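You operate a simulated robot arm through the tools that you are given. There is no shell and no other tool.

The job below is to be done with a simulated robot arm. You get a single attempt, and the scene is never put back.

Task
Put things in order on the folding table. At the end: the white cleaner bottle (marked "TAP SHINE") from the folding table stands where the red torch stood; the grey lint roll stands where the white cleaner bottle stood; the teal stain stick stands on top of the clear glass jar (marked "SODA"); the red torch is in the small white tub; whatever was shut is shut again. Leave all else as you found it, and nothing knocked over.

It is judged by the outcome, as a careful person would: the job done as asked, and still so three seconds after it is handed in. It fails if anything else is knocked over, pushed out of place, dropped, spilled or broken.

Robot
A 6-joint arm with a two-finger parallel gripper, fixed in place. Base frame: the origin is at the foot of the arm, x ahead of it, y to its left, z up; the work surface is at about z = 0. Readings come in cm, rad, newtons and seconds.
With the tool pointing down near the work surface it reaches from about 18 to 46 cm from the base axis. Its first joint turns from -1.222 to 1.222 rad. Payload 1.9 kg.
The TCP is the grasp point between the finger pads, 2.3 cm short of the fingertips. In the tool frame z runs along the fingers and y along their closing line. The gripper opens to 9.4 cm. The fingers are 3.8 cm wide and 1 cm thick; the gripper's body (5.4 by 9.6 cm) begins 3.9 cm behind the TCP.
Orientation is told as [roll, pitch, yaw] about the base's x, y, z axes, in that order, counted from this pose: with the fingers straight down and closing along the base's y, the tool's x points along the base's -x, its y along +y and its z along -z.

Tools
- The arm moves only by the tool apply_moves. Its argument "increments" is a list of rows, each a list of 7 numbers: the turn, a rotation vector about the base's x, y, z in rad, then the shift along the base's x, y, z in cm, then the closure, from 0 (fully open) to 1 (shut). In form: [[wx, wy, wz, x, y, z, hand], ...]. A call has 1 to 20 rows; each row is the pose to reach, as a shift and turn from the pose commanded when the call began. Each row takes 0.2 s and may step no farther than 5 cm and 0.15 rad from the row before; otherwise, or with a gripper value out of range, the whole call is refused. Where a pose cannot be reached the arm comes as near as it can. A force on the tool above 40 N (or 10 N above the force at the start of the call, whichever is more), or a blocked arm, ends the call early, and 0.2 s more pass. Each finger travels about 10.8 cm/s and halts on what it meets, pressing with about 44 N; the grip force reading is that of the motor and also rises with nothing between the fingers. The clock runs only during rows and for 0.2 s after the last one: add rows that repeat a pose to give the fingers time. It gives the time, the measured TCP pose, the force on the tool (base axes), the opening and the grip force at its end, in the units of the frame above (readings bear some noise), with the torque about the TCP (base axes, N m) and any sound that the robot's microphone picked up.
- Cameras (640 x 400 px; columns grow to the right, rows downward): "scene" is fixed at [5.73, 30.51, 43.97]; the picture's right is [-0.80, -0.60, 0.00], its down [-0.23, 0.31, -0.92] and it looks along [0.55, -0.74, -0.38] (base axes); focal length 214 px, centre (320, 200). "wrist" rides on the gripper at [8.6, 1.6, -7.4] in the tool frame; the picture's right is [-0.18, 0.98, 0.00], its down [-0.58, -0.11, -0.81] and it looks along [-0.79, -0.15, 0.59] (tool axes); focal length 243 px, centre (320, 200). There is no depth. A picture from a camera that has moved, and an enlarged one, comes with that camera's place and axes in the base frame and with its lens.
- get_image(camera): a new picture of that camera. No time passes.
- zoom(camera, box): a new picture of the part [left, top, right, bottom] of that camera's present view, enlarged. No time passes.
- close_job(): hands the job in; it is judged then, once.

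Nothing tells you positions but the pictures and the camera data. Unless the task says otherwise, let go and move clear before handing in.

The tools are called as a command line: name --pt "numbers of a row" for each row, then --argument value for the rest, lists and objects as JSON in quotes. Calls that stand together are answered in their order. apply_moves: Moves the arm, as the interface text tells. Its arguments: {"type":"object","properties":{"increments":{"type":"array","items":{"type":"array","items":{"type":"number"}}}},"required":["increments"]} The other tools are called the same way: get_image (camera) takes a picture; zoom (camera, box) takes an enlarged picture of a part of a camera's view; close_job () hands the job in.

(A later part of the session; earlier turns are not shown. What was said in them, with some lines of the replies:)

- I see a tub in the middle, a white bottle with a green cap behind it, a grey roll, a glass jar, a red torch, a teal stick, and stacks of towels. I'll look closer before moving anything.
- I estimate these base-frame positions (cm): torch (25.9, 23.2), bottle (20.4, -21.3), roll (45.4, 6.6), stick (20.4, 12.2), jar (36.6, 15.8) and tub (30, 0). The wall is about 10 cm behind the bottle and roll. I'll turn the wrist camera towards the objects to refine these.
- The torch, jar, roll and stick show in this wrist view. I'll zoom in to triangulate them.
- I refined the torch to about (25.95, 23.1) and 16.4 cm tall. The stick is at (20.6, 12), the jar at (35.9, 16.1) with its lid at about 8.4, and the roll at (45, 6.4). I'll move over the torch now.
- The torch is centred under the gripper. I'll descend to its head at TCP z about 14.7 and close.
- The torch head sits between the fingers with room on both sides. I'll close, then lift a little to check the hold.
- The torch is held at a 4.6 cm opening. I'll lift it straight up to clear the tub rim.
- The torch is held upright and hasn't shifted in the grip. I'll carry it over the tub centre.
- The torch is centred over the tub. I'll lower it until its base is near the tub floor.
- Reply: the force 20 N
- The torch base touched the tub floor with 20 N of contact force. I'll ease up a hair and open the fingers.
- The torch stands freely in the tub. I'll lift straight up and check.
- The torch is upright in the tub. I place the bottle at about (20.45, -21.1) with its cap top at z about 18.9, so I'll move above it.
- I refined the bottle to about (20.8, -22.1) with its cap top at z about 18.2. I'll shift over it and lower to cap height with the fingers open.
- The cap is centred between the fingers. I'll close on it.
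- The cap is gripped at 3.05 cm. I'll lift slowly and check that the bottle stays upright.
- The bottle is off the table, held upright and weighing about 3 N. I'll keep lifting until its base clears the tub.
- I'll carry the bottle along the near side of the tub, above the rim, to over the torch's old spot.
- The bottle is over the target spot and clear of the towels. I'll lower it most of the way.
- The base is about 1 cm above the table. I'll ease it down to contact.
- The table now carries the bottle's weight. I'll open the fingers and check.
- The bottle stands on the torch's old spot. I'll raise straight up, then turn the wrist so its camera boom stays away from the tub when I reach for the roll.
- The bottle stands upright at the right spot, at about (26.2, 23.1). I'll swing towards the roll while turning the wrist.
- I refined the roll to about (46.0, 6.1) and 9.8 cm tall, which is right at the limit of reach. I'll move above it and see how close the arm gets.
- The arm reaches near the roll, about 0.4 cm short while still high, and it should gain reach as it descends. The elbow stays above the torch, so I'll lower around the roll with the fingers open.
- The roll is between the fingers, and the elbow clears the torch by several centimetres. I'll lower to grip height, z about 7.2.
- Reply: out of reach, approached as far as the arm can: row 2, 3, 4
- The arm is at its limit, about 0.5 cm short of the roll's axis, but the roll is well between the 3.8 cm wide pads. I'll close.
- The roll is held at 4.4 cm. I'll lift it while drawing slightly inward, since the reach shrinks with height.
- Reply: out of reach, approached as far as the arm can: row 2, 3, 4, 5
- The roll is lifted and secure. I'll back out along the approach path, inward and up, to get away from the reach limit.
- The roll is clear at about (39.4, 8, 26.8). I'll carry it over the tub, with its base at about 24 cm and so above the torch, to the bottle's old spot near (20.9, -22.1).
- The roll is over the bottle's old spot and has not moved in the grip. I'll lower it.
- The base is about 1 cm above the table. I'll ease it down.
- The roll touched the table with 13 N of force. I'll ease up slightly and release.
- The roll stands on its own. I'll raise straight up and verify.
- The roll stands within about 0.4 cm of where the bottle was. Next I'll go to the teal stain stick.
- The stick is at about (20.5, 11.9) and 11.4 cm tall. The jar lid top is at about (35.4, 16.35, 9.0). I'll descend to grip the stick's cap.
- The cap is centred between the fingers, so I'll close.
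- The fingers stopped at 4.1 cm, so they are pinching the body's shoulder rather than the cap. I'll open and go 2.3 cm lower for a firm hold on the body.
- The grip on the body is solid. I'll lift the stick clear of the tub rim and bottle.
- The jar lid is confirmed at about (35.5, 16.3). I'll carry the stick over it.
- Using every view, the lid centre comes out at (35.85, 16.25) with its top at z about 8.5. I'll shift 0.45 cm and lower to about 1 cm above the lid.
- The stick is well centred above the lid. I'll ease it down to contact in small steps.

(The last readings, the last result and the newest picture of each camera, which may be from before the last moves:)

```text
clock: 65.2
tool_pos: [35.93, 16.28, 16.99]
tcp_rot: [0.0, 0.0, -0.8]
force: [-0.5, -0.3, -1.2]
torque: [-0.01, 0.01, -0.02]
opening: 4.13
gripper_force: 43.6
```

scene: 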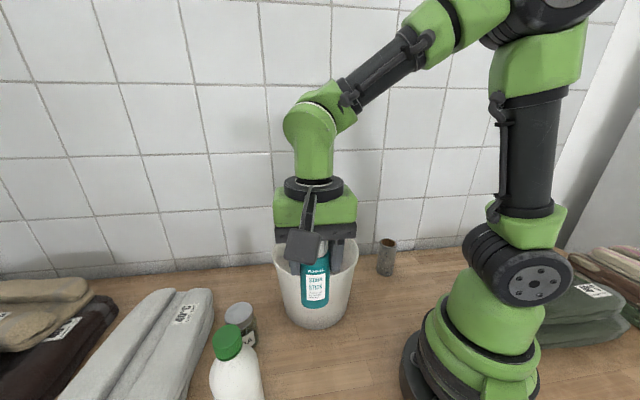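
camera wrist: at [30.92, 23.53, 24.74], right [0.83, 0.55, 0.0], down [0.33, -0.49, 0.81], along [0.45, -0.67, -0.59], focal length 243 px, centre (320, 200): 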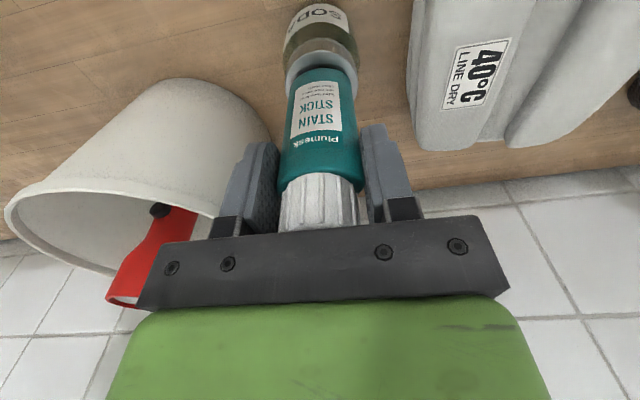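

apply_moves --pt "0 0 0 0 0 -0.1 1" --pt "0 0 0 0 0 -0.15 1" --pt "0 0 0 0 0 -0.15 1"

zoom --camera "scene" --box '[210, 250, 290, 340]'

```text
clock: 66.0
tool_pos: [35.79, 16.18, 16.69]
tcp_rot: [0.001, 0.0, -0.801]
force: [-2.1, -0.5, 9.1]
torque: [-0.14, 0.27, 0.01]
opening: 4.15
gripper_force: 44.3
```

```text
4.44 times, centred on (250, 295) of scene
camera zoom: at [5.72, 30.5, 43.97], right [-0.8, -0.6, 0.0], down [-0.23, 0.31, -0.92], along [0.55, -0.74, -0.38], focal length 953 px, centre (631, -222)
```

zoom: 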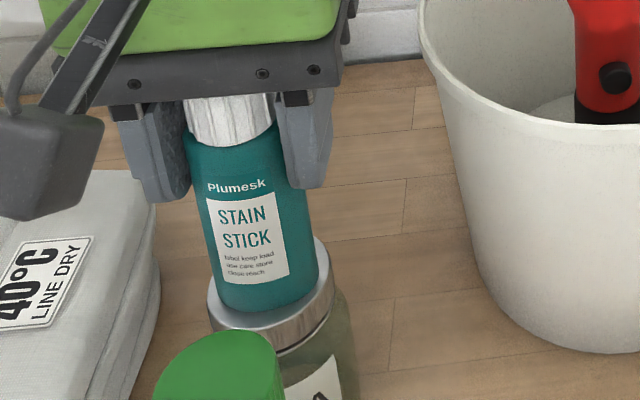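

The stick is resting on the lid, with 9 N of contact force, and it's well centred. I'll ease up a touch and open.

apply_moves --pt "0 0 0 0 0 0.08 1" --pt "0 0 0 0 0 0.08 1"

```text
clock: 66.6
tool_pos: [35.84, 16.33, 16.86]
tcp_rot: [0.0, 0.001, -0.8]
force: [-0.1, 0.2, -2.0]
torque: [0.01, -0.02, -0.01]
opening: 4.15
gripper_force: 43.6
```

apply_moves --pt "0 0 0 0 0 -0.05 1" --pt "0 0 0 0 0 -0.05 0.45" --pt "0 0 0 0 0 -0.05 0.3" --pt "0 0 0 0 0 -0.05 0.2" --pt "0 0 0 0 0 -0.05 0.2"

get_image --camera "wrist"

zoom --camera "scene" --box '[210, 250, 290, 340]'

```text
clock: 67.8
tool_pos: [35.78, 16.3, 16.93]
tcp_rot: [-0.002, 0.0, -0.802]
force: [-0.5, 0.1, 0.3]
torque: [-0.01, 0.0, 0.02]
opening: 7.51
gripper_force: 0.0
```

```text
taken
camera wrist: at [30.88, 23.54, 24.43], right [0.83, 0.55, 0.0], down [0.33, -0.49, 0.81], along [0.45, -0.67, -0.59], focal length 243 px, centre (320, 200)
```

wrist: 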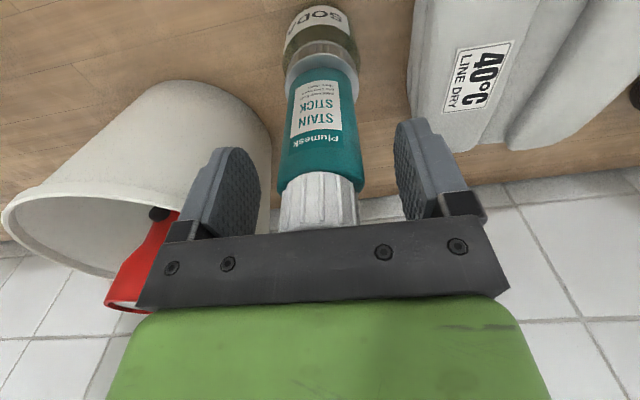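

```text
4.44 times, centred on (250, 295) of scene
camera zoom: at [5.73, 30.51, 43.97], right [-0.8, -0.6, 0.0], down [-0.23, 0.31, -0.92], along [0.55, -0.74, -0.38], focal length 953 px, centre (631, -222)
```

zoom: 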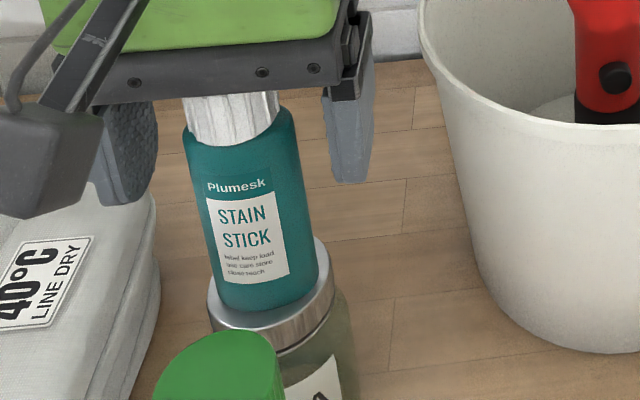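

The stick stands on the lid by itself. I'll rise straight up and clear the area.

apply_moves --pt "0 0 0 0 0 1 0.2" --pt "0 0 0 0 0 3 0.2" --pt "0 0 0 0 0 6 0.2" --pt "0 0 0 0 0 9 0.2" --pt "0 0 0 0 0 12 0.2" --pt "0 0 0 -2 -1 15 0.2" --pt "0 0 0 -4 -2 18 0.2" --pt "0 0 0 -4 -2 18 0.2"

get_image --camera "wrist"

get_image --camera "scene"

```text
clock: 69.6
tool_pos: [32.01, 14.22, 35.05]
tcp_rot: [0.0, 0.0, -0.802]
force: [-1.0, 0.1, 0.4]
torque: [0.01, -0.03, 0.04]
opening: 7.53
gripper_force: 0.1
```

```text
taken
camera wrist: at [27.02, 21.58, 42.52], right [0.83, 0.55, 0.0], down [0.33, -0.49, 0.81], along [0.45, -0.67, -0.59], focal length 243 px, centre (320, 200)
```

wrist: 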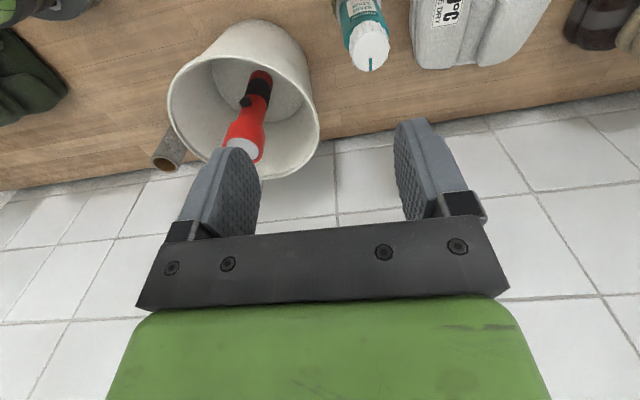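

```text
taken
```

scene: 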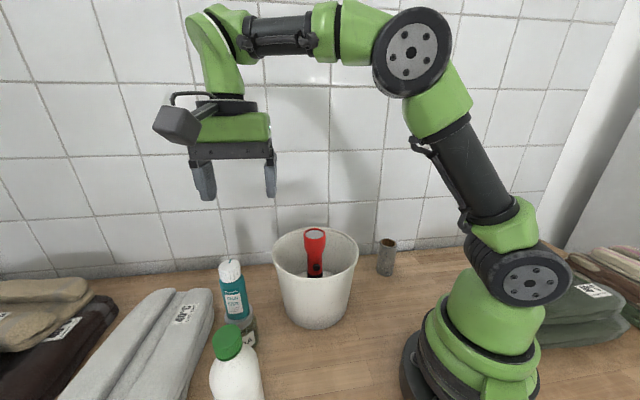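

zoom --camera "scene" --box '[180, 200, 420, 400]'

zoom --camera "wrist" --box '[300, 0, 420, 90]'

```text
2.00 times, centred on (300, 300) of scene
camera zoom: at [5.73, 30.51, 43.97], right [-0.8, -0.6, 0.0], down [-0.23, 0.31, -0.92], along [0.55, -0.74, -0.38], focal length 429 px, centre (360, 0)
```

zoom: 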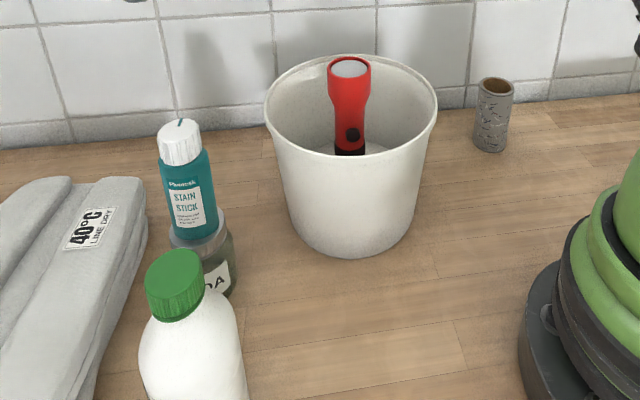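

```text
4.44 times, centred on (360, 45) of wrist
camera zoom: at [27.02, 21.58, 42.52], right [0.83, 0.55, 0.0], down [0.33, -0.49, 0.81], along [0.45, -0.67, -0.59], focal length 1078 px, centre (142, 889)
```

zoom: 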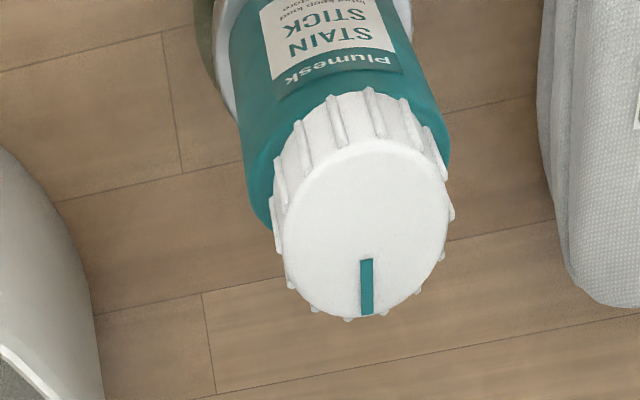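

Everything is in place: the bottle on the torch's spot, the roll on the bottle's spot, the stick on the closed jar and the torch in the tub. The tub, jar and towels look unmoved and the arm is clear, so I'm handing in.

close_job

```text
The job is handed in.
```

I handed the job in with everything placed as asked, and nothing was knocked over. Positions below are read from the camera pictures:

- **White cleaner bottle:** it stands where the red torch stood, within about 0.3 cm.
- **Grey lint roll:** it stands where the bottle stood, within about 0.4 cm.
- **Teal stain stick:** it stands near the centre of the "SODA" jar's lid.
- **Red torch:** it stands upright in the white tub, with its head slightly above the rim.
- **Shut things:** I didn't open anything. The jar lid and the bottle and stick caps are still on.

In the last pictures the tub, jar and towels looked unmoved, and the gripper was empty and clear of everything.
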